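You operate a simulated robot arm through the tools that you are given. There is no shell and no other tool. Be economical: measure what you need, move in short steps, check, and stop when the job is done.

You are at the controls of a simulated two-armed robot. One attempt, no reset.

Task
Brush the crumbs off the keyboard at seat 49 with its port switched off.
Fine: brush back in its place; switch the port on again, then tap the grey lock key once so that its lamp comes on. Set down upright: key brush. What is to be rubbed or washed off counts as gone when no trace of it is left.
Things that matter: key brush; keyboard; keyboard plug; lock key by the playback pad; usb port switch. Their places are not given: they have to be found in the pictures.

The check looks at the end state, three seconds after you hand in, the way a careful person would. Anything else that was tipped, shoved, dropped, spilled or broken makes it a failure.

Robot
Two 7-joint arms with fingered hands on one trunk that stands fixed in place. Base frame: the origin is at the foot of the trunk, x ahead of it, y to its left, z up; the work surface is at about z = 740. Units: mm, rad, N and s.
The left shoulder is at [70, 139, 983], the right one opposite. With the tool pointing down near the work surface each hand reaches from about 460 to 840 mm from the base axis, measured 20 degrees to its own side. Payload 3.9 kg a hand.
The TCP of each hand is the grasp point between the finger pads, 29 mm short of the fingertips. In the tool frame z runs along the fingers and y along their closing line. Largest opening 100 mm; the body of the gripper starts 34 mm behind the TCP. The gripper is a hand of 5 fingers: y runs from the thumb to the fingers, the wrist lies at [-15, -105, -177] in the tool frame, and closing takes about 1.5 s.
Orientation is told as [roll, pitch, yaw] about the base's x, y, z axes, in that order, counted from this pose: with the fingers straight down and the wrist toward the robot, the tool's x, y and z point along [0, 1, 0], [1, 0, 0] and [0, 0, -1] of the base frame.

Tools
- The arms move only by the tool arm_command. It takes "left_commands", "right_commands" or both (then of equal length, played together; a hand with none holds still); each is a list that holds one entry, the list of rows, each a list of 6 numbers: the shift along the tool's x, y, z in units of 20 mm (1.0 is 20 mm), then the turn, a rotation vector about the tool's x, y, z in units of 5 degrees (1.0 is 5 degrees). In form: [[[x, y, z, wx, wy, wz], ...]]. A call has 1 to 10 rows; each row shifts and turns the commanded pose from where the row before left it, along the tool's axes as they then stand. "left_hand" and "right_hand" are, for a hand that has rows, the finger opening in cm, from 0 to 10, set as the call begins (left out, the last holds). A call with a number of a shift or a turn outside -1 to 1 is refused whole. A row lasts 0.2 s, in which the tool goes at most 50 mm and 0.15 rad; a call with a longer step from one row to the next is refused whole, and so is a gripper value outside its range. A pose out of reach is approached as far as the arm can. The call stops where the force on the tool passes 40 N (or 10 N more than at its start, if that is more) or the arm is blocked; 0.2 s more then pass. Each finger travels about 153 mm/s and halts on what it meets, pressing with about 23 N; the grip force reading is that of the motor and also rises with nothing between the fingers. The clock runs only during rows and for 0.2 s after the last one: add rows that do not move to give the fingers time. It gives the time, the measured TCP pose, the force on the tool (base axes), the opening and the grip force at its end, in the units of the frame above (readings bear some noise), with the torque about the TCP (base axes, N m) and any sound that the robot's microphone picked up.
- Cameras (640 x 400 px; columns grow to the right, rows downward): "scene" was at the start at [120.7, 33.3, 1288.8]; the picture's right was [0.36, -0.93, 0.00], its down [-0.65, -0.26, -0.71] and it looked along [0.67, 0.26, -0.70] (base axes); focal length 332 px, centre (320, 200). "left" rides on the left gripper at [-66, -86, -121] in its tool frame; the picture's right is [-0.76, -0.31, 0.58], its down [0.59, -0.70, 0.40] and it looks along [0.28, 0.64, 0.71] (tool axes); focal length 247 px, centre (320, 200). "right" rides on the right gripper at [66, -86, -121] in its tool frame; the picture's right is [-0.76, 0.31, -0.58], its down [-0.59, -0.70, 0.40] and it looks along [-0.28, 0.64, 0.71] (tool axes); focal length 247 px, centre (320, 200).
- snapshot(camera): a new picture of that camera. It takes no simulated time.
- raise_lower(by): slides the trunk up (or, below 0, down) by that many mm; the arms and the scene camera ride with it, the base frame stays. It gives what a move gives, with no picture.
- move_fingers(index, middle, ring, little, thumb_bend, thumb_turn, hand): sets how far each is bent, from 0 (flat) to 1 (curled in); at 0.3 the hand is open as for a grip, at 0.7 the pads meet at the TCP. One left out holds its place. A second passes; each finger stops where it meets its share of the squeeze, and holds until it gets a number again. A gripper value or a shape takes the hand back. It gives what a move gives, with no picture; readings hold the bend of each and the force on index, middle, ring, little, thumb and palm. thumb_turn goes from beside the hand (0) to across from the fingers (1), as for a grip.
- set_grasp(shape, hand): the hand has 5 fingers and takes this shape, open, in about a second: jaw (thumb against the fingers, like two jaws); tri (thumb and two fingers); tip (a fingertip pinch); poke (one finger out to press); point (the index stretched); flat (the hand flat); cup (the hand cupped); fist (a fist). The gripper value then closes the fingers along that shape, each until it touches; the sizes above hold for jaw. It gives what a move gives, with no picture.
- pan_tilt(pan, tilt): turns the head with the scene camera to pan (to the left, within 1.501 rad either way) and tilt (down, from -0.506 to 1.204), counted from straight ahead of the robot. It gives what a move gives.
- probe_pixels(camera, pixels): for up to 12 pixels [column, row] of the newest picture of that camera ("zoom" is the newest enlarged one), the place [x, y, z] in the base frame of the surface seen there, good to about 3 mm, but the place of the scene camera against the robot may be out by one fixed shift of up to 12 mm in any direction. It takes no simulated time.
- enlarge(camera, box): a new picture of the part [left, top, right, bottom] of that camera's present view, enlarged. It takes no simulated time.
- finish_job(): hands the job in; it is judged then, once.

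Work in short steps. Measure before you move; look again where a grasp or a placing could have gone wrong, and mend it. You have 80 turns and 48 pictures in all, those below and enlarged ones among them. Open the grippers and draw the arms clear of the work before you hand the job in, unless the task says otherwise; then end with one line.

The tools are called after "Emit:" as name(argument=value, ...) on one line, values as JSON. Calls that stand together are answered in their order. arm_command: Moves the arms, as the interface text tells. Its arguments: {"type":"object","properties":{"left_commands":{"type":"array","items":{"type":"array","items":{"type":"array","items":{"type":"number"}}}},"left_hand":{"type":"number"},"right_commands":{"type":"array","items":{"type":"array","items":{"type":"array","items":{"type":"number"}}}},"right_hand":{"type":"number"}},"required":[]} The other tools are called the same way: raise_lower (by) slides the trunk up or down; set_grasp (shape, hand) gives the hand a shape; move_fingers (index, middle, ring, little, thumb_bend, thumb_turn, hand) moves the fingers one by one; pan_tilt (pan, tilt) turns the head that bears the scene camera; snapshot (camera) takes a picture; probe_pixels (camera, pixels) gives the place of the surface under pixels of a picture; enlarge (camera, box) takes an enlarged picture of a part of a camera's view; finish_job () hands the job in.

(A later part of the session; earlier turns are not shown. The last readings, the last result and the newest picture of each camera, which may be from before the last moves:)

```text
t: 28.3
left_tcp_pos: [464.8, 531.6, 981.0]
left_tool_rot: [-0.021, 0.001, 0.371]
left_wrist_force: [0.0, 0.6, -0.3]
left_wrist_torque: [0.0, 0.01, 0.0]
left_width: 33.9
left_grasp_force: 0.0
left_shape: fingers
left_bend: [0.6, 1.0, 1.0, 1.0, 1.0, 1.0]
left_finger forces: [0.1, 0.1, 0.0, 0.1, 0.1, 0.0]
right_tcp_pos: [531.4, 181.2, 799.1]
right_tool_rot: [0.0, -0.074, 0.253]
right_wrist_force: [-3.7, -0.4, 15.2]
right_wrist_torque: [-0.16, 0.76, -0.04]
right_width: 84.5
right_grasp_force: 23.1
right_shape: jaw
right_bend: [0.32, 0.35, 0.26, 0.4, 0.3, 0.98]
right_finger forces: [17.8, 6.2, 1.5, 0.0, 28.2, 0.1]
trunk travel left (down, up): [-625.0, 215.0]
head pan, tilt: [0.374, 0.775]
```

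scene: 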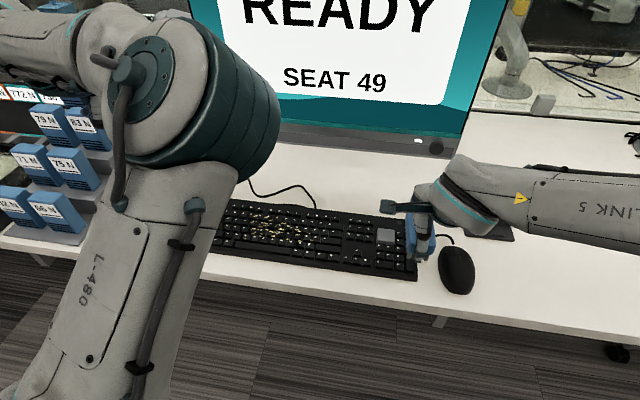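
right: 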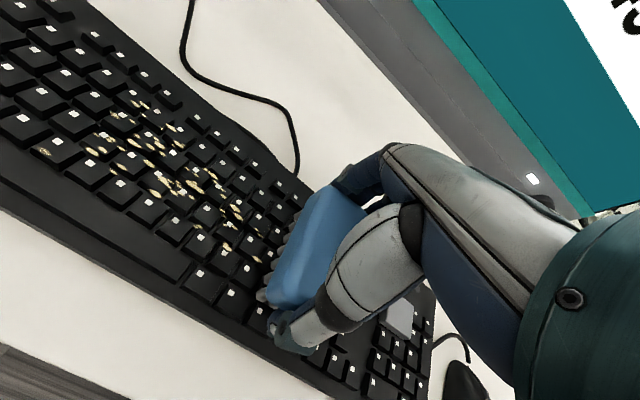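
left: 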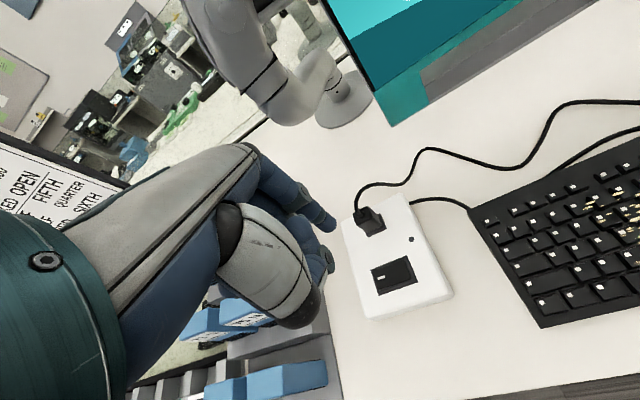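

Now it bears on the near end, so I take back about half the tilt. Then I sweep left a few short steps to check the force.

Emit:
arm_command(right_commands=[[[0, 0, -0.02, 0.45, 0, 0], [0.3, 0, 0, 0, 0, 0], [0.4, 0, 0, 0, 0, 0], [0.4, 0, 0, 0, 0, 0], [0, 0, 0, 0, 0, 0]]])

Emit:
snapshot(camera="right")

```text
t: 29.5
left_tcp_pos: [465.8, 530.7, 982.1]
left_tool_rot: [-0.02, 0.005, 0.371]
left_wrist_force: [0.3, 0.0, 0.3]
left_wrist_torque: [0.01, 0.0, 0.02]
left_width: 34.2
left_grasp_force: 0.0
left_shape: fingers
left_bend: [0.6, 1.0, 1.0, 1.0, 1.0, 1.0]
left_finger forces: [0.0, 0.0, 0.0, 0.1, 0.0, 0.1]
right_tcp_pos: [527.5, 201.1, 799.0]
right_tool_rot: [0.0, -0.036, 0.249]
right_wrist_force: [1.7, -7.1, 8.9]
right_wrist_torque: [-0.04, -0.29, -0.23]
right_width: 84.7
right_grasp_force: 23.1
right_shape: jaw
right_bend: [0.32, 0.34, 0.26, 0.4, 0.3, 0.99]
right_finger forces: [18.2, 7.1, 3.3, 0.1, 25.8, 0.0]
trunk travel left (down, up): [-625.0, 215.0]
head pan, tilt: [0.374, 0.775]
```

```text
20 pictures are left
```

right: 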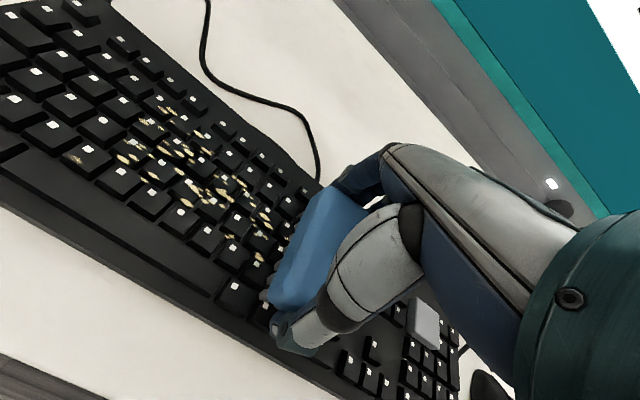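

The drag is 7 N, which might shift the keyboard. I ease up 1 mm and check the keyboard's right edge in the scene view.

Emit:
arm_command(right_commands=[[[0, 0, -0.06, 0, 0, 0], [0, 0, 0, 0, 0, 0]]])

Emit:
snapshot(camera="scene")

```text
t: 30.1
left_tcp_pos: [466.3, 531.4, 981.4]
left_tool_rot: [-0.019, 0.005, 0.371]
left_wrist_force: [0.3, 0.2, -0.5]
left_wrist_torque: [-0.01, -0.01, -0.02]
left_width: 34.1
left_grasp_force: 0.1
left_shape: fingers
left_bend: [0.6, 1.0, 1.0, 1.0, 1.0, 1.0]
left_finger forces: [0.0, 0.0, 0.0, 0.0, 0.1, 0.1]
right_tcp_pos: [527.3, 202.4, 798.6]
right_tool_rot: [0.001, -0.032, 0.251]
right_wrist_force: [1.3, -3.4, 3.9]
right_wrist_torque: [-0.03, -0.18, -0.15]
right_width: 84.9
right_grasp_force: 23.0
right_shape: jaw
right_bend: [0.32, 0.34, 0.26, 0.4, 0.3, 0.99]
right_finger forces: [17.7, 7.2, 2.7, 0.1, 25.6, 0.0]
trunk travel left (down, up): [-625.0, 215.0]
head pan, tilt: [0.374, 0.775]
```

```text
19 pictures are left
```

scene: 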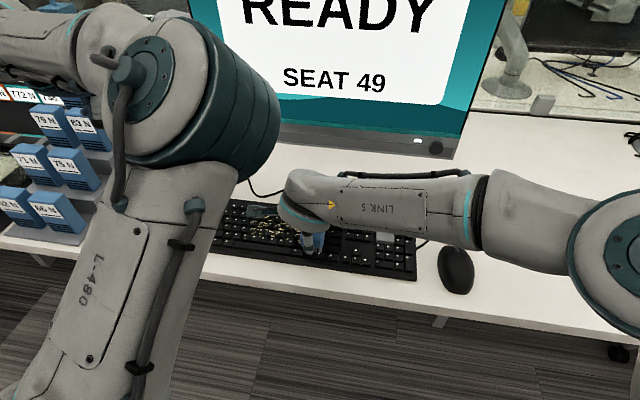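

The keyboard edge is unmoved at (416,278), with 4 N of contact. I sweep left 100 mm at this height.

Emit:
arm_command(right_commands=[[[0.5, 0, 0, 0, 0, 0], [0.5, 0, 0, 0, 0, 0], [0.5, 0, 0, 0, 0, 0], [0.5, 0, 0, 0, 0, 0], [0.5, 0, 0, 0, 0, 0], [0.5, 0, 0, 0, 0, 0], [0.5, 0, 0, 0, 0, 0], [0.5, 0, 0, 0, 0, 0], [0.5, 0, 0, 0, 0, 0], [0.5, 0, 0, 0, 0, 0]]])

Emit:
snapshot(camera="right")

```text
t: 32.3
left_tcp_pos: [466.5, 531.3, 981.3]
left_tool_rot: [-0.021, 0.006, 0.372]
left_wrist_force: [0.6, 0.2, 0.0]
left_wrist_torque: [0.03, -0.03, 0.0]
left_width: 34.1
left_grasp_force: 0.0
left_shape: fingers
left_bend: [0.6, 1.0, 1.0, 1.0, 1.0, 1.0]
left_finger forces: [0.0, 0.0, 0.0, 0.0, 0.0, 0.0]
right_tcp_pos: [503.3, 298.2, 798.5]
right_tool_rot: [-0.001, -0.033, 0.25]
right_wrist_force: [0.9, -0.7, 0.8]
right_wrist_torque: [0.0, -0.02, -0.02]
right_width: 85.0
right_grasp_force: 23.3
right_shape: jaw
right_bend: [0.32, 0.34, 0.26, 0.4, 0.3, 0.98]
right_finger forces: [16.9, 7.0, 2.0, 0.0, 25.3, 0.0]
trunk travel left (down, up): [-625.0, 215.0]
head pan, tilt: [0.374, 0.775]
```

```text
18 pictures are left
```

right: 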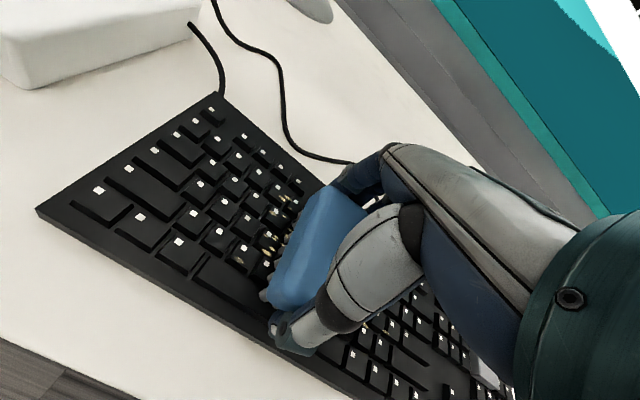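

Contact has fallen to under 1 N here, so I lower about 1.5 mm and go on 70 mm past the left end of the crumbs.

Emit:
arm_command(right_commands=[[[0, 0, 0.07, 0, 0, 0], [0.5, 0, 0, 0, 0, 0], [0.5, 0, 0, 0, 0, 0], [0.5, 0, 0, 0, 0, 0], [0.5, 0, 0, 0, 0, 0], [0.5, 0, 0, 0, 0, 0], [0.5, 0, 0, 0, 0, 0], [0.5, 0, 0, 0, 0, 0]]])

Emit:
enlarge(camera="scene", box=[205, 165, 405, 290])

```text
t: 34.1
left_tcp_pos: [465.9, 531.0, 980.9]
left_tool_rot: [-0.021, 0.006, 0.371]
left_wrist_force: [0.4, -0.3, -0.5]
left_wrist_torque: [0.0, 0.02, 0.01]
left_width: 34.1
left_grasp_force: 0.1
left_shape: fingers
left_bend: [0.6, 1.0, 1.0, 1.0, 1.0, 1.0]
left_finger forces: [0.0, 0.0, 0.0, 0.0, 0.0, 0.0]
right_tcp_pos: [502.4, 299.0, 797.4]
right_tool_rot: [0.001, -0.034, 0.251]
right_wrist_force: [0.2, -2.5, 4.6]
right_wrist_torque: [0.06, -0.15, -0.09]
right_width: 84.7
right_grasp_force: 23.1
right_shape: jaw
right_bend: [0.32, 0.34, 0.26, 0.4, 0.3, 0.98]
right_finger forces: [17.4, 7.2, 2.3, 0.0, 25.4, 0.0]
right hand out of reach, approached as far as the arm can: row 2, 3, 4, 5, 6, 7, 8
trunk travel left (down, up): [-625.0, 215.0]
head pan, tilt: [0.374, 0.775]
```

```text
3.20 times, centred on (305, 228) of scene
```

zoom: 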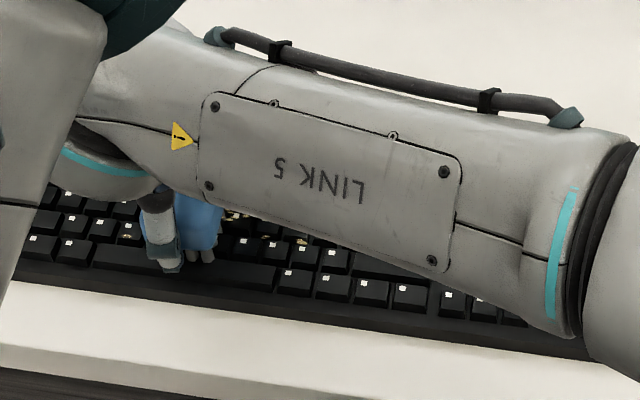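

The arm hits a limit at this yaw, and a few crumbs remain behind the brush. I turn the hand about +12° in yaw to relieve the wrist, then sweep the remaining 40 mm left.

Emit:
arm_command(right_commands=[[[0, 0, 0, 0, 0, -0.8], [0, 0, 0, 0, 0, -0.8], [0, 0, 0, 0, 0, -0.8], [0.4, 0.08, 0, 0, 0, 0], [0.4, 0.08, 0, 0, 0, 0], [0.4, 0.08, 0, 0, 0, 0], [0.4, 0.08, 0, 0, 0, 0], [0.4, 0.08, 0, 0, 0, 0]]])

Emit:
snapshot(camera="right")

```text
t: 35.9
left_tcp_pos: [465.5, 532.1, 982.0]
left_tool_rot: [-0.019, 0.005, 0.371]
left_wrist_force: [-0.2, 0.3, 0.4]
left_wrist_torque: [-0.03, -0.01, -0.04]
left_width: 34.6
left_grasp_force: 0.0
left_shape: fingers
left_bend: [0.6, 1.0, 1.0, 1.0, 1.0, 1.0]
left_finger forces: [0.0, 0.0, 0.0, 0.0, 0.0, 0.0]
right_tcp_pos: [495.2, 323.2, 797.0]
right_tool_rot: [-0.006, -0.033, 0.464]
right_wrist_force: [-3.2, -3.1, 6.3]
right_wrist_torque: [0.06, 0.01, 0.01]
right_width: 84.7
right_grasp_force: 22.3
right_shape: jaw
right_bend: [0.32, 0.34, 0.26, 0.4, 0.3, 0.99]
right_finger forces: [16.6, 6.7, 1.9, 0.1, 28.4, 0.0]
right hand out of reach, approached as far as the arm can: row 7, 8
trunk travel left (down, up): [-625.0, 215.0]
head pan, tilt: [0.374, 0.775]
```

```text
16 pictures are left
```

right: 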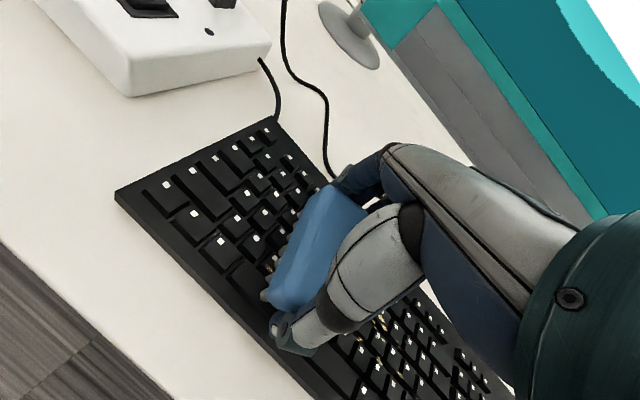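

That worked. I turn a little more, sweep 20 mm further left, and scrub 20 mm toward the back and return.

Emit:
arm_command(right_commands=[[[0, 0, 0, 0, 0, -1], [0, 0, 0, 0, 0, -1], [0.46, 0.19, 0.02, 0, 0, 0], [0.46, 0.19, 0, 0, 0, 0], [-0.18, 0.46, 0, 0, 0, 0], [-0.18, 0.46, 0, 0, 0, 0], [0.18, -0.46, 0, 0, 0, 0], [0.18, -0.46, 0, 0, 0, 0], [0.09, -0.23, 0, 0, 0, 0]]])

Emit:
snapshot(camera="right")

```text
t: 37.9
left_tcp_pos: [465.7, 531.0, 981.3]
left_tool_rot: [-0.02, 0.005, 0.372]
left_wrist_force: [0.3, -0.1, -0.5]
left_wrist_torque: [0.02, 0.0, -0.02]
left_width: 34.0
left_grasp_force: 0.0
left_shape: fingers
left_bend: [0.6, 1.0, 1.0, 1.0, 1.0, 1.0]
left_finger forces: [0.0, 0.0, 0.0, 0.1, 0.0, 0.0]
right_tcp_pos: [486.1, 321.9, 796.6]
right_tool_rot: [-0.012, -0.031, 0.633]
right_wrist_force: [7.8, 2.7, 11.1]
right_wrist_torque: [-0.07, 0.08, -0.02]
right_width: 85.3
right_grasp_force: 23.5
right_shape: jaw
right_bend: [0.31, 0.34, 0.26, 0.4, 0.31, 0.99]
right_finger forces: [20.5, 8.2, 3.3, 0.0, 23.3, 0.1]
right hand out of reach, approached as far as the arm can: row 4, 5, 6
trunk travel left (down, up): [-625.0, 215.0]
head pan, tilt: [0.374, 0.775]
```

```text
15 pictures are left
```

right: 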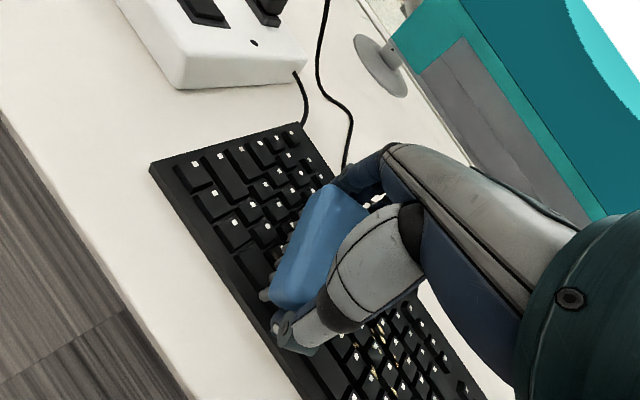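

I lift, go back right of the crumb area and look at what's left.

Emit:
arm_command(right_commands=[[[0, 0, -1, 0, 0, 0], [-0.93, -0.37, -0.3, 0, 0, 1], [-0.96, -0.28, 0, 0, 0, 1], [-0.97, -0.2, 0, 0, 0, 1], [-0.98, -0.1, 0, 0, 0, 1], [-1, 0, 0, 0, 0, 0.4], [-1, 0, 0, 0, 0, 0], [-1, 0, 0, 0, 0, 0], [-1, 0, 0, 0, 0, 0], [0, 0, 0, 0, 0, 0]]])

Emit:
enlarge(camera="right", box=[0, 0, 320, 300])

```text
t: 40.1
left_tcp_pos: [466.3, 532.0, 980.3]
left_tool_rot: [-0.02, 0.007, 0.371]
left_wrist_force: [-0.1, 0.7, -0.2]
left_wrist_torque: [0.0, 0.01, 0.01]
left_width: 34.2
left_grasp_force: 0.1
left_shape: fingers
left_bend: [0.6, 1.0, 1.0, 1.0, 1.0, 1.0]
left_finger forces: [0.1, 0.0, 0.1, 0.1, 0.0, 0.0]
right_tcp_pos: [524.8, 167.8, 821.2]
right_tool_rot: [-0.001, -0.032, 0.251]
right_wrist_force: [-0.2, -0.7, -1.1]
right_wrist_torque: [-0.01, 0.0, -0.04]
right_width: 85.0
right_grasp_force: 23.4
right_shape: jaw
right_bend: [0.31, 0.34, 0.26, 0.4, 0.3, 0.98]
right_finger forces: [17.5, 6.6, 2.1, 0.0, 25.0, 0.0]
trunk travel left (down, up): [-625.0, 215.0]
head pan, tilt: [0.374, 0.775]
```

```text
1.33 times, centred on (160, 150) of right
```

zoom: 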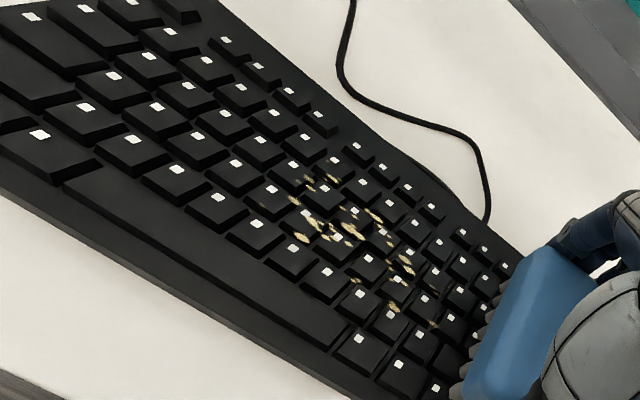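

The left part is clean. The middle and right crumbs remain where the contact was too light, so I measure them.

Emit:
probe_pixels(camera="zoom", pixels=[[332, 178], [268, 205], [303, 238], [358, 282], [392, 307], [432, 324], [435, 290], [375, 215], [408, 268]])

```text
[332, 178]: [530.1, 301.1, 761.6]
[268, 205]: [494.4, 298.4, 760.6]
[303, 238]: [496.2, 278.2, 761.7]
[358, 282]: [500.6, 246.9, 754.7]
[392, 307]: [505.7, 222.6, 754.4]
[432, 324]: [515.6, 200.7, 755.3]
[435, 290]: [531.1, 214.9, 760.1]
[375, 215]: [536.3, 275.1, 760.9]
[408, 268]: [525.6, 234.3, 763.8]
```

Remaining crumbs are centred at v≈+12. I move 18 mm toward the back, lower to firmer contact and check the force.

Emit:
arm_command(right_commands=[[[0.3, 0.9, 0.4, 0, 0, 0], [0, 0, 0.4, 0, 0, 0], [0, 0, 0.2, 0, 0, 0], [0, 0, 0.1, 0, 0, 0], [0, 0, 0.08, 0, 0, 0], [0, 0, 0, 0, 0, 0]]])

```text
t: 41.5
left_tcp_pos: [467.9, 531.8, 980.2]
left_tool_rot: [-0.021, 0.007, 0.372]
left_wrist_force: [-0.8, -0.7, 0.3]
left_wrist_torque: [-0.03, 0.02, 0.0]
left_width: 34.0
left_grasp_force: 0.0
left_shape: fingers
left_bend: [0.6, 1.0, 1.0, 1.0, 1.0, 1.0]
left_finger forces: [0.1, 0.1, 0.0, 0.0, 0.0, 0.0]
right_tcp_pos: [540.9, 177.7, 800.9]
right_tool_rot: [0.0, -0.031, 0.251]
right_wrist_force: [-0.3, 0.3, -0.5]
right_wrist_torque: [0.04, 0.03, -0.01]
right_width: 85.0
right_grasp_force: 23.1
right_shape: jaw
right_bend: [0.31, 0.34, 0.26, 0.4, 0.3, 0.98]
right_finger forces: [17.4, 6.6, 2.1, 0.1, 25.1, 0.1]
trunk travel left (down, up): [-625.0, 215.0]
head pan, tilt: [0.374, 0.775]
```

No contact yet. I lower 3 mm more and sweep 30 mm, reading the force.

Emit:
arm_command(right_commands=[[[0, 0, 0.1, 0, 0, 0], [0, 0, 0.06, 0, 0, 0], [0.3, 0, 0, 0, 0, 0], [0.4, 0, 0, 0, 0, 0], [0.4, 0, 0, 0, 0, 0], [0.4, 0, 0, 0, 0, 0]]])

```text
t: 42.9
left_tcp_pos: [466.1, 530.3, 982.4]
left_tool_rot: [-0.021, 0.004, 0.372]
left_wrist_force: [0.6, -0.2, -0.3]
left_wrist_torque: [0.0, 0.02, -0.03]
left_width: 34.1
left_grasp_force: 0.0
left_shape: fingers
left_bend: [0.6, 1.0, 1.0, 1.0, 1.0, 1.0]
left_finger forces: [0.0, 0.0, 0.1, 0.1, 0.0, 0.0]
right_tcp_pos: [532.4, 207.4, 797.3]
right_tool_rot: [0.001, -0.037, 0.249]
right_wrist_force: [3.4, -9.9, 15.5]
right_wrist_torque: [-0.25, -0.11, 0.03]
right_width: 85.2
right_grasp_force: 23.0
right_shape: jaw
right_bend: [0.32, 0.34, 0.25, 0.4, 0.3, 1.0]
right_finger forces: [17.8, 7.3, 5.6, 0.0, 27.9, 0.1]
trunk travel left (down, up): [-625.0, 215.0]
head pan, tilt: [0.374, 0.775]
```

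Fifteen newtons is firm enough. I ease 1 mm and go on sweeping left 90 mm.

Emit:
arm_command(right_commands=[[[0.4, 0, -0.04, 0, 0, 0], [0.5, 0, 0, 0, 0, 0], [0.5, 0, 0, 0, 0, 0], [0.5, 0, 0, 0, 0, 0], [0.5, 0, 0, 0, 0, 0], [0.5, 0, 0, 0, 0, 0], [0.5, 0, 0, 0, 0, 0], [0.5, 0, 0, 0, 0, -0.5], [0.5, 0, 0, 0, 0, -0.5], [0, 0, 0, 0, 0, 0]]])

Emit:
enlarge(camera="scene", box=[205, 165, 445, 295])

```text
t: 45.1
left_tcp_pos: [464.8, 529.7, 982.4]
left_tool_rot: [-0.02, 0.004, 0.373]
left_wrist_force: [0.0, 0.0, 0.2]
left_wrist_torque: [0.02, -0.03, 0.01]
left_width: 34.2
left_grasp_force: 0.1
left_shape: fingers
left_bend: [0.6, 1.0, 1.0, 1.0, 1.0, 1.0]
left_finger forces: [0.0, 0.0, 0.0, 0.0, 0.0, 0.0]
right_tcp_pos: [511.2, 292.4, 797.8]
right_tool_rot: [-0.001, -0.037, 0.338]
right_wrist_force: [1.9, -10.3, 17.2]
right_wrist_torque: [-0.25, 0.0, 0.02]
right_width: 85.3
right_grasp_force: 23.4
right_shape: jaw
right_bend: [0.32, 0.34, 0.25, 0.4, 0.3, 1.0]
right_finger forces: [17.3, 6.6, 5.7, 0.0, 29.7, 0.0]
trunk travel left (down, up): [-625.0, 215.0]
head pan, tilt: [0.374, 0.775]
```

```text
2.67 times, centred on (325, 230) of scene
```

zoom: 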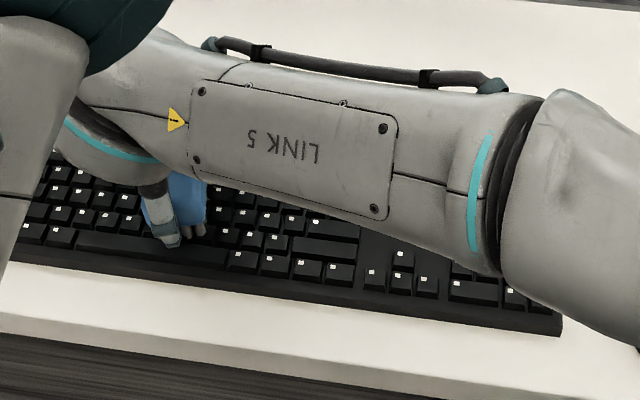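

The keyboard corner maps to about (415,280), so it's unmoved. I lift and go back right to look again.

Emit:
arm_command(right_commands=[[[0, 0, -0.6, 0, 0, 0], [0, 0, -0.6, 0, 0, 0], [-1, -0.08, 0, 0, 0, 0.5], [-1, -0.04, 0, 0, 0, 0.5], [-1, 0, 0, 0, 0, 0], [-1, 0, 0, 0, 0, 0], [-1, 0, 0, 0, 0, 0], [-1, 0, 0, 0, 0, 0], [-0.6, 0, 0, 0, 0, 0], [0, 0, 0, 0, 0, 0]]])

Emit:
enlarge(camera="right", box=[0, 50, 400, 350])

```text
t: 47.3
left_tcp_pos: [466.4, 533.0, 981.3]
left_tool_rot: [-0.022, 0.005, 0.372]
left_wrist_force: [0.5, 0.0, -0.3]
left_wrist_torque: [-0.03, -0.01, 0.01]
left_width: 33.9
left_grasp_force: 0.0
left_shape: fingers
left_bend: [0.6, 1.0, 1.0, 1.0, 1.0, 1.0]
left_finger forces: [0.0, 0.0, 0.0, 0.1, 0.0, 0.1]
right_tcp_pos: [545.0, 164.7, 820.8]
right_tool_rot: [0.0, -0.033, 0.251]
right_wrist_force: [-0.2, -0.1, -1.0]
right_wrist_torque: [0.01, -0.01, -0.02]
right_width: 85.3
right_grasp_force: 22.8
right_shape: jaw
right_bend: [0.32, 0.34, 0.26, 0.4, 0.31, 0.99]
right_finger forces: [17.3, 6.7, 2.3, 0.0, 24.5, 0.0]
trunk travel left (down, up): [-625.0, 215.0]
head pan, tilt: [0.374, 0.775]
```

```text
1.33 times, centred on (200, 200) of right
```

zoom: 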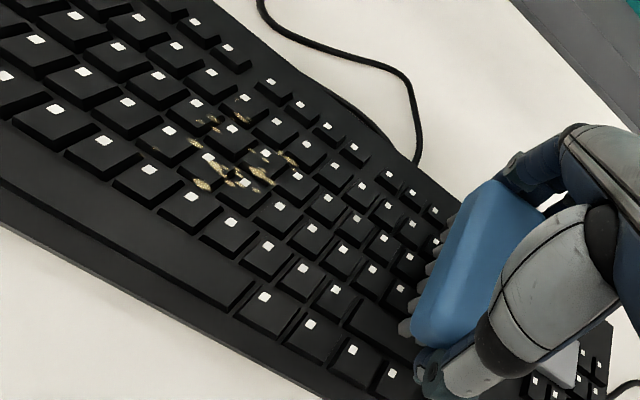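

Much less is left: a patch around zoom (235,165). I measure it.

Emit:
probe_pixels(camera="zoom", pixels=[[200, 120], [240, 117], [290, 158], [270, 180], [203, 185], [180, 145], [235, 165]])

```text
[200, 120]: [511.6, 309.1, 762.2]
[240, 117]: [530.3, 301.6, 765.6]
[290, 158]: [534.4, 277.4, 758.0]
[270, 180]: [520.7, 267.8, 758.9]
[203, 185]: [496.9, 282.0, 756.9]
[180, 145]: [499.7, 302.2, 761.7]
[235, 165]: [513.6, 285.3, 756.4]
```

The patch is centred at (515,288). I go above its right side, press to the same depth, and scrub across it.

Emit:
arm_command(right_commands=[[[0.9, 0, 0, 0, 0, 0], [0.9, 0, 0, 0, 0, 0], [0.9, 0, 0, 0, 0, 0], [0.9, 0, 0, 0, 0, 0], [0.9, 0.05, 0, 0, 0, 0], [0, 0, 0.4, 0, 0, 0], [0, 0, 0.4, 0, 0, 0], [0, 0, 0.2, 0, 0, 0], [0, 0, 0.12, 0, 0, 0], [0, 0, 0.06, 0, 0, 0]]])

Emit:
arm_command(right_commands=[[[0.4, 0, 0.02, 0, 0, 0], [0.4, 0, 0, 0, 0, 0], [0.4, 0, 0, 0, 0, -0.5], [0.4, 0.02, 0, 0, 0, -0.5], [0.4, 0.04, 0, 0, 0, -0.5], [0.4, 0.06, 0, 0, 0, -0.5], [0.4, 0.08, 0, 0, 0, -0.5], [0.2, 0.08, 0, 0, 0, -0.5], [0, 0, 0, 0, 0, 0]]])

```text
t: 49.5
left_tcp_pos: [465.8, 533.2, 980.5]
left_tool_rot: [-0.021, 0.005, 0.372]
left_wrist_force: [0.9, 0.2, 1.1]
left_wrist_torque: [-0.01, 0.02, 0.03]
left_width: 33.8
left_grasp_force: 0.0
left_shape: fingers
left_bend: [0.6, 1.0, 1.0, 1.0, 1.0, 1.0]
left_finger forces: [0.0, 0.1, 0.1, 0.0, 0.1, 0.1]
right_tcp_pos: [524.1, 251.9, 797.5]
right_tool_rot: [0.001, -0.035, 0.25]
right_wrist_force: [0.8, -1.2, 4.4]
right_wrist_torque: [0.05, 0.18, -0.02]
right_width: 84.9
right_grasp_force: 23.0
right_shape: jaw
right_bend: [0.32, 0.34, 0.26, 0.4, 0.3, 0.99]
right_finger forces: [17.8, 6.7, 2.2, 0.0, 24.7, 0.0]
trunk travel left (down, up): [-625.0, 215.0]
head pan, tilt: [0.374, 0.775]
```

```text
t: 51.5
left_tcp_pos: [465.5, 531.2, 983.1]
left_tool_rot: [-0.02, 0.004, 0.372]
left_wrist_force: [-0.6, 0.6, 0.6]
left_wrist_torque: [-0.01, -0.01, 0.02]
left_width: 34.0
left_grasp_force: 0.1
left_shape: fingers
left_bend: [0.6, 1.0, 1.0, 1.0, 1.0, 1.0]
left_finger forces: [0.0, 0.0, 0.0, 0.0, 0.0, 0.0]
right_tcp_pos: [508.3, 310.8, 798.3]
right_tool_rot: [-0.01, -0.034, 0.514]
right_wrist_force: [-0.3, -7.9, 10.1]
right_wrist_torque: [-0.22, 0.09, -0.01]
right_width: 85.1
right_grasp_force: 22.9
right_shape: jaw
right_bend: [0.32, 0.34, 0.25, 0.4, 0.3, 1.0]
right_finger forces: [16.6, 6.7, 4.0, 0.0, 29.1, 0.1]
trunk travel left (down, up): [-625.0, 215.0]
head pan, tilt: [0.374, 0.775]
```

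Contact was 4–10 N over the patch. I scrub back right 60 mm while still pressing, then lift and look.

Emit:
arm_command(right_commands=[[[-0.4, -0.1, 0.03, 0, 0, 0.5], [-0.4, -0.1, 0, 0, 0, 0.5], [-0.4, -0.08, 0, 0, 0, 0.5], [-0.4, -0.06, 0, 0, 0, 0.5], [-0.4, -0.04, 0, 0, 0, 0.5], [-0.4, -0.02, 0, 0, 0, 0.5], [-0.4, 0, 0, 0, 0, 0], [-0.4, 0, 0, 0, 0, 0]]])

Emit:
arm_command(right_commands=[[[0, 0, -0.6, 0, 0, 0], [0, 0, -0.6, 0, 0, 0], [-1, 0, 0, 0, 0, 0], [-1, 0, 0, 0, 0, 0], [-1, 0, 0, 0, 0, 0], [-0.6, 0, 0, 0, 0, 0], [0, 0, 0, 0, 0, 0]]])

Emit:
enlarge(camera="right", box=[0, 50, 400, 350])

```text
t: 53.3
left_tcp_pos: [464.5, 534.2, 981.4]
left_tool_rot: [-0.023, 0.003, 0.372]
left_wrist_force: [-0.8, -0.3, 0.7]
left_wrist_torque: [0.04, -0.01, -0.01]
left_width: 34.1
left_grasp_force: 0.0
left_shape: fingers
left_bend: [0.6, 1.0, 1.0, 1.0, 1.0, 1.0]
left_finger forces: [0.0, 0.1, 0.0, 0.0, 0.0, 0.0]
right_tcp_pos: [522.2, 249.7, 796.7]
right_tool_rot: [0.002, -0.035, 0.253]
right_wrist_force: [-4.1, 14.6, 20.3]
right_wrist_torque: [0.23, 0.46, -0.22]
right_width: 84.1
right_grasp_force: 22.6
right_shape: jaw
right_bend: [0.3, 0.36, 0.27, 0.4, 0.3, 0.92]
right_finger forces: [20.8, 5.2, 0.0, 0.0, 25.9, 0.0]
trunk travel left (down, up): [-625.0, 215.0]
head pan, tilt: [0.374, 0.775]
```

```text
t: 54.9
left_tcp_pos: [465.9, 532.5, 981.2]
left_tool_rot: [-0.021, 0.008, 0.372]
left_wrist_force: [0.1, 0.0, 1.1]
left_wrist_torque: [-0.01, -0.02, -0.01]
left_width: 34.1
left_grasp_force: 0.1
left_shape: fingers
left_bend: [0.6, 1.0, 1.0, 1.0, 1.0, 1.0]
left_finger forces: [0.1, 0.1, 0.0, 0.1, 0.0, 0.0]
right_tcp_pos: [541.9, 177.2, 819.0]
right_tool_rot: [0.001, -0.033, 0.252]
right_wrist_force: [0.4, 0.5, -1.3]
right_wrist_torque: [-0.01, 0.0, -0.02]
right_width: 84.5
right_grasp_force: 23.1
right_shape: jaw
right_bend: [0.31, 0.35, 0.26, 0.4, 0.3, 0.97]
right_finger forces: [18.7, 7.4, 1.6, 0.0, 26.4, 0.1]
trunk travel left (down, up): [-625.0, 215.0]
head pan, tilt: [0.374, 0.775]
```

```text
1.33 times, centred on (200, 200) of right
```

zoom: 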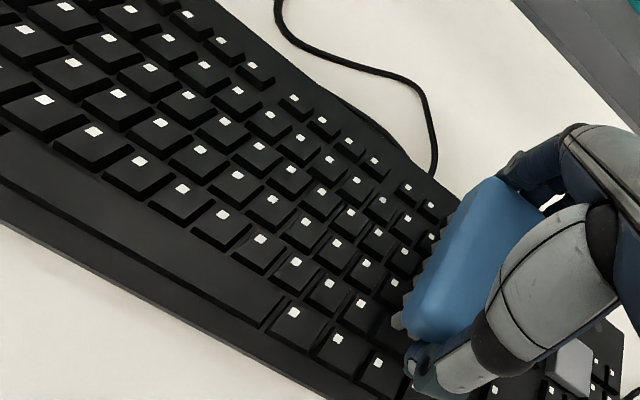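

The keyboard looks clean. I zoom in closer for faint traces and check the keyboard's position in the scene view.

Emit:
enlarge(camera="right", box=[40, 60, 240, 210])

Emit:
enlarge(camera="scene", box=[205, 165, 445, 295])

```text
2.67 times, centred on (140, 135) of right
```

zoom: 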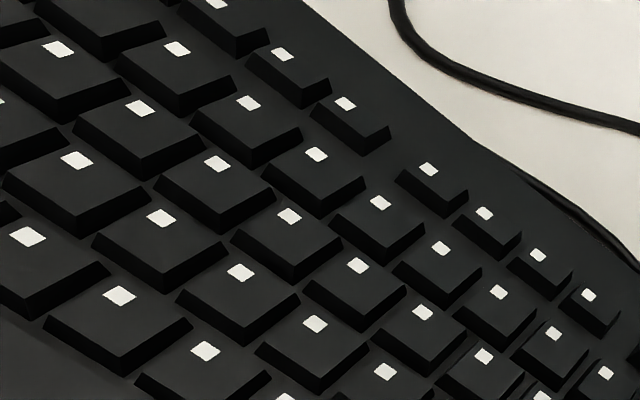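

```text
2.67 times, centred on (325, 230) of scene
```

zoom: 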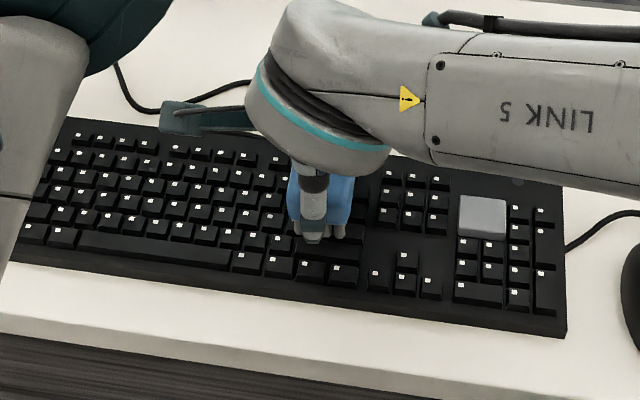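

The corner shows only a px or two of change, and the central keys are clean. One crumb was at the far left front (about (470,328)), so I check that area with the left camera.

Emit:
enlarge(camera="left", box=[460, 130, 640, 330])

```text
2.00 times, centred on (550, 230) of left
```

zoom: 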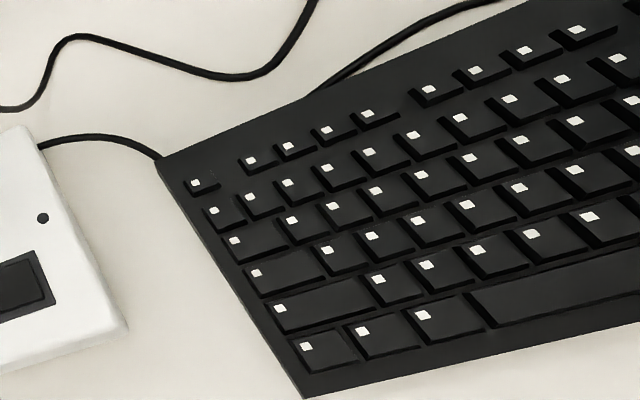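

The keyboard is clean there too. I level the brush and carry it back toward its place at height.

Emit:
arm_command(right_commands=[[[0, 0, -1, 0.38, 0, 0.4], [0, 0, -1, 0, 0, 0], [-1, -0.16, 0, 0, 0, 0], [-1, -0.16, 0, 0, 0, 0], [-1, -0.16, 0, 0, 0, 0], [-1, -0.16, 0, 0, 0, 0], [-1, -0.16, 0, 0, 0, 0], [-1, -0.16, 0, 0, 0, 0], [-1, -0.16, 0, 0, 0, 0], [-1, -0.16, 0, 0, 0, 0]]])

Emit:
arm_command(right_commands=[[[-1, -0.16, 0, 0, 0, 0], [-1, -0.16, 0, 0, 0, 0], [-1, -0.16, 0, 0, 0, 0], [-1, -0.16, 0, 0, 0, 0], [-1, -0.16, 0, 0, 0, 0], [-1, -0.16, 0, 0, 0, 0], [-1, -0.16, 0, 0, 0, 0], [-1, -0.16, 0, 0, 0, 0], [-1, -0.16, 0, 0, 0, 0], [-1, -0.16, 0, 0, 0, 0]]])

Emit:
arm_command(right_commands=[[[-0.2, 0, 0, 0, 0, 0], [0, 0, 0, 0, 0, 0], [0, 0, 0, 0, 0, 0]]])

Emit:
snapshot(camera="right")

```text
t: 57.1
left_tcp_pos: [466.9, 531.7, 981.4]
left_tool_rot: [-0.02, 0.006, 0.372]
left_wrist_force: [0.8, 0.2, -0.8]
left_wrist_torque: [0.01, 0.0, 0.0]
left_width: 34.2
left_grasp_force: 0.0
left_shape: fingers
left_bend: [0.6, 1.0, 1.0, 1.0, 1.0, 1.0]
left_finger forces: [0.1, 0.0, 0.0, 0.0, 0.0, 0.0]
right_tcp_pos: [552.8, 14.7, 858.0]
right_tool_rot: [0.0, 0.002, 0.218]
right_wrist_force: [-0.2, -0.4, -0.3]
right_wrist_torque: [0.01, 0.0, 0.01]
right_width: 84.7
right_grasp_force: 23.1
right_shape: jaw
right_bend: [0.31, 0.35, 0.26, 0.4, 0.3, 0.97]
right_finger forces: [18.5, 7.3, 1.6, 0.0, 26.2, 0.1]
trunk travel left (down, up): [-625.0, 215.0]
head pan, tilt: [0.374, 0.775]
```

```text
t: 59.3
left_tcp_pos: [465.9, 532.0, 980.7]
left_tool_rot: [-0.023, 0.005, 0.372]
left_wrist_force: [-0.6, 0.3, 0.3]
left_wrist_torque: [-0.01, 0.02, 0.02]
left_width: 34.1
left_grasp_force: 0.0
left_shape: fingers
left_bend: [0.6, 1.0, 1.0, 1.0, 1.0, 1.0]
left_finger forces: [0.0, 0.0, 0.0, 0.0, 0.0, 0.0]
right_tcp_pos: [563.0, -185.0, 860.5]
right_tool_rot: [-0.001, 0.001, 0.218]
right_wrist_force: [0.1, 1.0, -0.8]
right_wrist_torque: [0.01, 0.03, 0.0]
right_width: 84.7
right_grasp_force: 23.2
right_shape: jaw
right_bend: [0.31, 0.35, 0.26, 0.4, 0.3, 0.97]
right_finger forces: [18.4, 7.3, 1.6, 0.1, 26.2, 0.0]
trunk travel left (down, up): [-625.0, 215.0]
head pan, tilt: [0.374, 0.775]
```

```text
t: 60.1
left_tcp_pos: [466.4, 531.3, 980.7]
left_tool_rot: [-0.02, 0.008, 0.37]
left_wrist_force: [-0.1, 0.0, -0.3]
left_wrist_torque: [-0.02, -0.01, 0.0]
left_width: 34.2
left_grasp_force: 0.1
left_shape: fingers
left_bend: [0.6, 1.0, 1.0, 1.0, 1.0, 1.0]
left_finger forces: [0.1, 0.0, 0.0, 0.1, 0.0, 0.1]
right_tcp_pos: [563.1, -187.9, 861.8]
right_tool_rot: [-0.001, -0.001, 0.216]
right_wrist_force: [0.0, 0.1, -1.2]
right_wrist_torque: [0.0, 0.02, 0.0]
right_width: 84.7
right_grasp_force: 22.7
right_shape: jaw
right_bend: [0.31, 0.35, 0.26, 0.4, 0.3, 0.97]
right_finger forces: [18.3, 7.3, 1.7, 0.1, 26.0, 0.0]
trunk travel left (down, up): [-625.0, 215.0]
head pan, tilt: [0.374, 0.775]
```

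```text
7 pictures are left
```

right: 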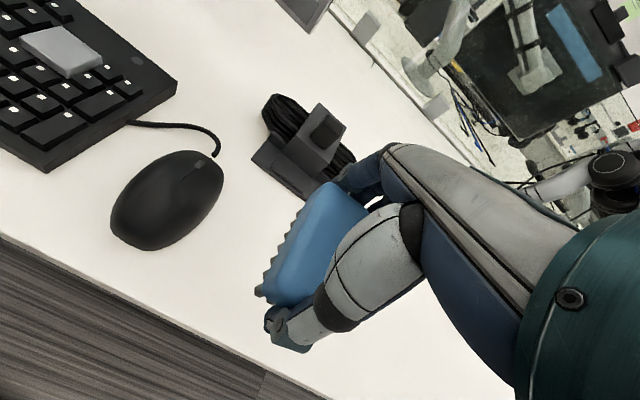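

The brush sits slightly differently in the hand than at lift-off. I probe points on its top to gauge tilt before lowering.

Emit:
probe_pixels(camera="right", pixels=[[322, 195], [350, 210], [315, 235], [335, 225], [305, 255], [285, 290], [300, 280], [310, 270], [285, 280], [297, 300]])

```text
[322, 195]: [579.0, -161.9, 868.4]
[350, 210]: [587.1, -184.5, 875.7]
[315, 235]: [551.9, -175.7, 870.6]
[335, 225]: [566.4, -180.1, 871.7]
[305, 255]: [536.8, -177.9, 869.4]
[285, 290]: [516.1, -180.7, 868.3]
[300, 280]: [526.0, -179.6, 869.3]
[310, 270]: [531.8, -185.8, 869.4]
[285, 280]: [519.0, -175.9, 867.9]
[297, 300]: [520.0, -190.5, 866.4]
```

The top slopes up toward the far end by about 0.06–0.08 rad. I pitch the hand back about 3.5° and lower toward the table, slowing near contact.

Emit:
arm_command(right_commands=[[[-0.13, 0, 0, 0.7, 0, 0], [0, 0, 1, 0, 0, 0], [0, 0, 1, 0, 0, 0], [0, 0, 1, 0, 0, 0], [0, 0, 0.5, 0, 0, 0], [0, 0, 0.2, 0, 0, 0], [0, 0, 0, 0, 0, 0]]])

```text
t: 61.7
left_tcp_pos: [466.4, 531.6, 981.3]
left_tool_rot: [-0.02, 0.007, 0.371]
left_wrist_force: [0.0, 0.1, 0.5]
left_wrist_torque: [-0.01, 0.0, -0.02]
left_width: 34.0
left_grasp_force: 0.1
left_shape: fingers
left_bend: [0.6, 1.0, 1.0, 1.0, 1.0, 1.0]
left_finger forces: [0.0, 0.0, 0.0, 0.0, 0.0, 0.1]
right_tcp_pos: [562.4, -192.5, 786.8]
right_tool_rot: [0.0, 0.061, 0.215]
right_wrist_force: [0.0, 0.5, -0.3]
right_wrist_torque: [0.02, 0.01, -0.01]
right_width: 84.5
right_grasp_force: 22.5
right_shape: jaw
right_bend: [0.31, 0.35, 0.26, 0.4, 0.3, 0.97]
right_finger forces: [18.4, 7.3, 1.6, 0.1, 26.0, 0.0]
trunk travel left (down, up): [-625.0, 215.0]
head pan, tilt: [0.374, 0.775]
```

Emit:
arm_command(right_commands=[[[0.05, 0.03, 0.08, 0, 0, 0], [0, 0, 0.07, 0, 0, 0], [0, 0, 0.07, 0, 0, 0], [0, 0, 0, 0, 0, 0]]])

```text
t: 62.7
left_tcp_pos: [468.4, 532.9, 980.9]
left_tool_rot: [-0.02, 0.007, 0.374]
left_wrist_force: [0.0, 0.0, -0.4]
left_wrist_torque: [0.0, 0.01, 0.01]
left_width: 34.1
left_grasp_force: 0.1
left_shape: fingers
left_bend: [0.6, 1.0, 1.0, 1.0, 1.0, 1.0]
left_finger forces: [0.0, 0.0, 0.0, 0.0, 0.0, 0.0]
right_tcp_pos: [559.5, -190.8, 783.7]
right_tool_rot: [0.0, 0.062, 0.218]
right_wrist_force: [-0.6, -0.1, -0.8]
right_wrist_torque: [0.01, 0.02, 0.01]
right_width: 84.6
right_grasp_force: 22.8
right_shape: jaw
right_bend: [0.31, 0.35, 0.26, 0.4, 0.3, 0.97]
right_finger forces: [18.4, 7.3, 1.6, 0.0, 26.0, 0.0]
trunk travel left (down, up): [-625.0, 215.0]
head pan, tilt: [0.374, 0.775]
```

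Not touching yet, so I go on in 1 mm steps.

Emit:
arm_command(right_commands=[[[0, 0.08, 0.06, 0, 0, 0], [0, 0, 0.06, 0, 0, 0], [0, 0, 0.05, 0, 0, 0], [0, 0, 0, 0, 0, 0]]])

```text
t: 63.7
left_tcp_pos: [465.6, 532.8, 980.0]
left_tool_rot: [-0.02, 0.006, 0.371]
left_wrist_force: [0.3, 1.2, 0.0]
left_wrist_torque: [0.0, -0.01, 0.01]
left_width: 34.2
left_grasp_force: 0.1
left_shape: fingers
left_bend: [0.6, 1.0, 1.0, 1.0, 1.0, 1.0]
left_finger forces: [0.0, 0.0, 0.1, 0.1, 0.0, 0.0]
right_tcp_pos: [560.2, -190.4, 781.5]
right_tool_rot: [0.001, 0.057, 0.217]
right_wrist_force: [1.2, -3.0, 10.1]
right_wrist_torque: [0.23, -0.34, -0.05]
right_width: 84.5
right_grasp_force: 23.1
right_shape: jaw
right_bend: [0.31, 0.35, 0.26, 0.4, 0.3, 0.97]
right_finger forces: [20.2, 6.7, 1.6, 0.0, 26.1, 0.0]
trunk travel left (down, up): [-625.0, 215.0]
head pan, tilt: [0.374, 0.775]
```

Contact at the far-left bristles, so a slight over-pitch. I lift a hair, take back half the pitch, shift 3 mm forward, set down and open.

Emit:
arm_command(right_commands=[[[0, 0.15, -0.06, -0.35, 0, 0], [0, 0, 0.05, 0, 0, 0], [0, 0, 0, 0, 0, 0]]])

Emit:
arm_command(right_commands=[[[0, 0, 0, 0, 0, 0], [0, 0, 0, 0, 0, 0], [0, 0, 0, 0, 0, 0], [0, 0, 0, 0, 0, 0], [0, 0, 0, 0, 0, 0]]], right_hand=10)

Emit:
snapshot(camera="right")

```text
t: 64.5
left_tcp_pos: [465.1, 532.2, 981.0]
left_tool_rot: [-0.021, 0.007, 0.371]
left_wrist_force: [-0.2, 0.0, -0.5]
left_wrist_torque: [0.04, -0.02, 0.01]
left_width: 34.1
left_grasp_force: 0.1
left_shape: fingers
left_bend: [0.6, 1.0, 1.0, 1.0, 1.0, 1.0]
left_finger forces: [0.0, 0.0, 0.1, 0.1, 0.0, 0.0]
right_tcp_pos: [562.4, -190.6, 779.7]
right_tool_rot: [0.0, 0.03, 0.215]
right_wrist_force: [-1.1, -0.9, 8.2]
right_wrist_torque: [0.16, 0.24, -0.03]
right_width: 84.4
right_grasp_force: 23.2
right_shape: jaw
right_bend: [0.31, 0.35, 0.26, 0.4, 0.3, 0.97]
right_finger forces: [19.4, 6.9, 1.0, 0.0, 27.5, 0.0]
trunk travel left (down, up): [-625.0, 215.0]
head pan, tilt: [0.374, 0.775]
```

```text
t: 65.7
left_tcp_pos: [466.6, 533.0, 980.2]
left_tool_rot: [-0.022, 0.007, 0.372]
left_wrist_force: [0.2, -0.1, 0.0]
left_wrist_torque: [0.01, 0.0, 0.02]
left_width: 34.0
left_grasp_force: 0.0
left_shape: fingers
left_bend: [0.6, 1.0, 1.0, 1.0, 1.0, 1.0]
left_finger forces: [0.0, 0.0, 0.1, 0.1, 0.0, 0.0]
right_tcp_pos: [563.6, -189.8, 778.6]
right_tool_rot: [0.002, 0.032, 0.214]
right_wrist_force: [0.4, -1.3, 2.8]
right_wrist_torque: [-0.02, 0.02, -0.02]
right_width: 99.8
right_grasp_force: 0.0
right_shape: jaw
right_bend: [0.29, 0.3, 0.3, 0.3, 0.29, 0.97]
right_finger forces: [1.5, 0.0, 0.0, 0.0, 1.8, 0.1]
trunk travel left (down, up): [-625.0, 215.0]
head pan, tilt: [0.374, 0.775]
```

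```text
6 pictures are left
```

right: 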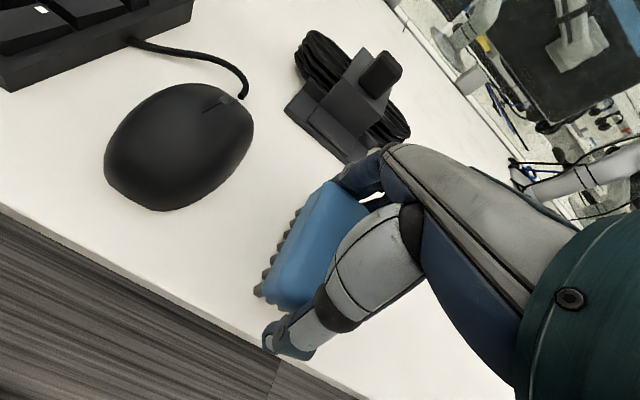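

The brush stands upright, but index and thumb still touch it lightly (1.5–1.8 N). I spread the fingers a little wider before lifting.

Emit:
move_fingers(hand="right", index=0.2, middle=0.2, ring=0.2, little=0.2, thumb_bend=0.2)

```text
t: 66.7
left_tcp_pos: [466.2, 532.2, 981.4]
left_tool_rot: [-0.021, 0.007, 0.37]
left_wrist_force: [-0.2, 0.3, -1.4]
left_wrist_torque: [0.01, -0.01, -0.01]
left_width: 34.0
left_grasp_force: 0.0
left_shape: fingers
left_bend: [0.6, 1.0, 1.0, 1.0, 1.0, 1.0]
left_finger forces: [0.0, 0.0, 0.0, 0.0, 0.0, 0.0]
right_tcp_pos: [562.9, -190.3, 778.8]
right_tool_rot: [0.001, 0.032, 0.217]
right_wrist_force: [-0.4, 0.3, -0.5]
right_wrist_torque: [-0.02, -0.01, -0.01]
right_width: 116.5
right_grasp_force: 0.0
right_shape: fingers
right_bend: [0.2, 0.2, 0.2, 0.2, 0.2, 0.98]
right_finger forces: [0.0, 0.0, 0.0, 0.0, 0.0, 0.1]
trunk travel left (down, up): [-625.0, 215.0]
head pan, tilt: [0.374, 0.775]
```

The right hand is free. I lift it straight up while the left hand goes over the marked (on) end of the rocker at TCP ≈ (458,558).

Emit:
arm_command(right_commands=[[[0, 0, -0.3, 0, 0, 0], [0, 0, -0.5, 0, 0, 0], [0, 0, -0.8, 0, 0, 0], [0, 0, -1, 0, 0, 0], [0, 0, -1, 0, 0, 0], [0, 0, -1, 0, 0, 0], [0, 0, -1, 0, 0, 0], [0, 0, -1, 0, 0, 0], [0, 0, 0, -0.35, 0, 0], [0, 0, 0, 0, 0, 0]]], left_commands=[[[0.68, 0.05, 0.2, 0, 0, 0], [0.68, 0.05, 0.8, 0, 0, 0], [0, 0, 1, 0, 0, 0], [0, 0, 1, 0, 0, 0], [0, 0, 1, 0, 0, 0], [0, 0, 1, 0, 0, 0], [0, 0, 1, 0, 0, 0], [0, 0, 0.8, 0, 0, 0], [0, 0, 0.7, 0, 0, 0], [0, 0, 0, 0, 0, 0]]])

Emit:
enlarge(camera="left", box=[260, 140, 420, 300])

```text
t: 68.9
left_tcp_pos: [458.2, 554.8, 830.0]
left_tool_rot: [-0.021, 0.007, 0.373]
left_wrist_force: [0.5, 0.4, 0.8]
left_wrist_torque: [0.01, 0.01, 0.0]
left_width: 34.2
left_grasp_force: 0.0
left_shape: fingers
left_bend: [0.6, 1.0, 1.0, 1.0, 1.0, 1.0]
left_finger forces: [0.0, 0.1, 0.1, 0.0, 0.0, 0.0]
right_tcp_pos: [568.6, -188.8, 910.1]
right_tool_rot: [-0.002, 0.001, 0.216]
right_wrist_force: [-0.2, -0.3, -0.2]
right_wrist_torque: [0.03, -0.04, -0.04]
right_width: 116.2
right_grasp_force: 0.1
right_shape: fingers
right_bend: [0.2, 0.2, 0.2, 0.2, 0.2, 0.98]
right_finger forces: [0.1, 0.0, 0.0, 0.0, 0.0, 0.1]
trunk travel left (down, up): [-625.0, 215.0]
head pan, tilt: [0.374, 0.775]
```

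```text
2.50 times, centred on (340, 220) of left
```

zoom: 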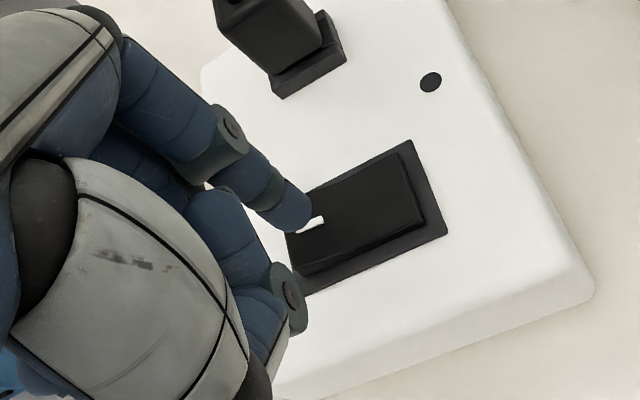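

The tip sits over the white mark. I shift 3–4 mm inward and press down in small steps.

Emit:
arm_command(left_commands=[[[-0.15, -0.15, 0.3, 0, 0, 0], [0, 0, 0.15, 0, 0, 0], [0, 0, 0.15, 0, 0, 0], [0, 0, 0.15, 0, 0, 0], [0, 0, 0, 0, 0, 0]]])

```text
t: 70.1
left_tcp_pos: [456.2, 550.3, 818.8]
left_tool_rot: [-0.02, -0.003, 0.372]
left_wrist_force: [0.0, 2.5, 20.7]
left_wrist_torque: [0.09, -0.57, 0.07]
left_width: 34.3
left_grasp_force: 10.9
left_shape: fingers
left_bend: [0.6, 1.0, 1.0, 1.0, 1.0, 1.0]
left_finger forces: [21.0, 0.0, 0.1, 0.0, 0.0, 0.0]
right_tcp_pos: [565.8, -189.8, 911.7]
right_tool_rot: [0.002, -0.002, 0.216]
right_wrist_force: [-0.3, 0.3, -0.9]
right_wrist_torque: [-0.01, -0.01, 0.03]
right_width: 116.1
right_grasp_force: 0.1
right_shape: fingers
right_bend: [0.2, 0.2, 0.2, 0.2, 0.2, 0.98]
right_finger forces: [0.1, 0.1, 0.0, 0.0, 0.0, 0.0]
trunk travel left (down, up): [-625.0, 215.0]
head pan, tilt: [0.374, 0.775]
```

It's pressing at 21 N, less than the 36 N of the first switch. I press 2 mm more and look.

Emit:
arm_command(left_commands=[[[0, 0, 0.1, 0, 0, 0], [0, 0, 0, 0, 0, 0]]])

Emit:
enlarge(camera="left", box=[260, 140, 420, 300])

```text
t: 70.7
left_tcp_pos: [455.2, 549.4, 818.4]
left_tool_rot: [-0.018, -0.003, 0.376]
left_wrist_force: [0.8, 4.6, 34.4]
left_wrist_torque: [0.13, -0.91, 0.13]
left_width: 34.7
left_grasp_force: 17.1
left_shape: fingers
left_bend: [0.59, 1.0, 1.0, 1.0, 1.0, 1.0]
left_finger forces: [34.4, 0.1, 0.0, 0.0, 0.0, 0.0]
right_tcp_pos: [564.9, -190.9, 910.7]
right_tool_rot: [0.001, -0.003, 0.216]
right_wrist_force: [-0.3, 0.4, -0.6]
right_wrist_torque: [0.0, -0.02, -0.01]
right_width: 116.4
right_grasp_force: 0.1
right_shape: fingers
right_bend: [0.2, 0.2, 0.2, 0.2, 0.2, 0.98]
right_finger forces: [0.0, 0.1, 0.0, 0.1, 0.0, 0.0]
trunk travel left (down, up): [-625.0, 215.0]
head pan, tilt: [0.374, 0.775]
```

```text
2.50 times, centred on (340, 220) of left
```

zoom: 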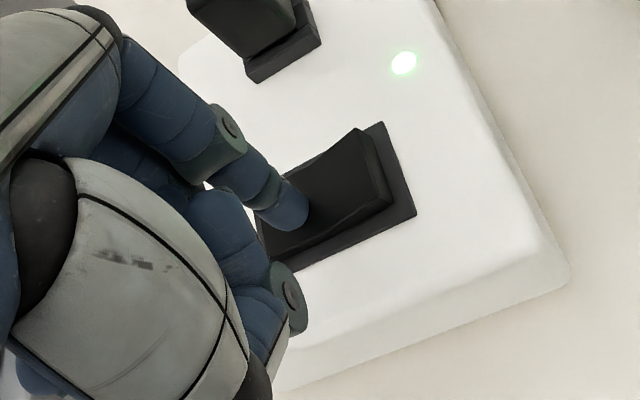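

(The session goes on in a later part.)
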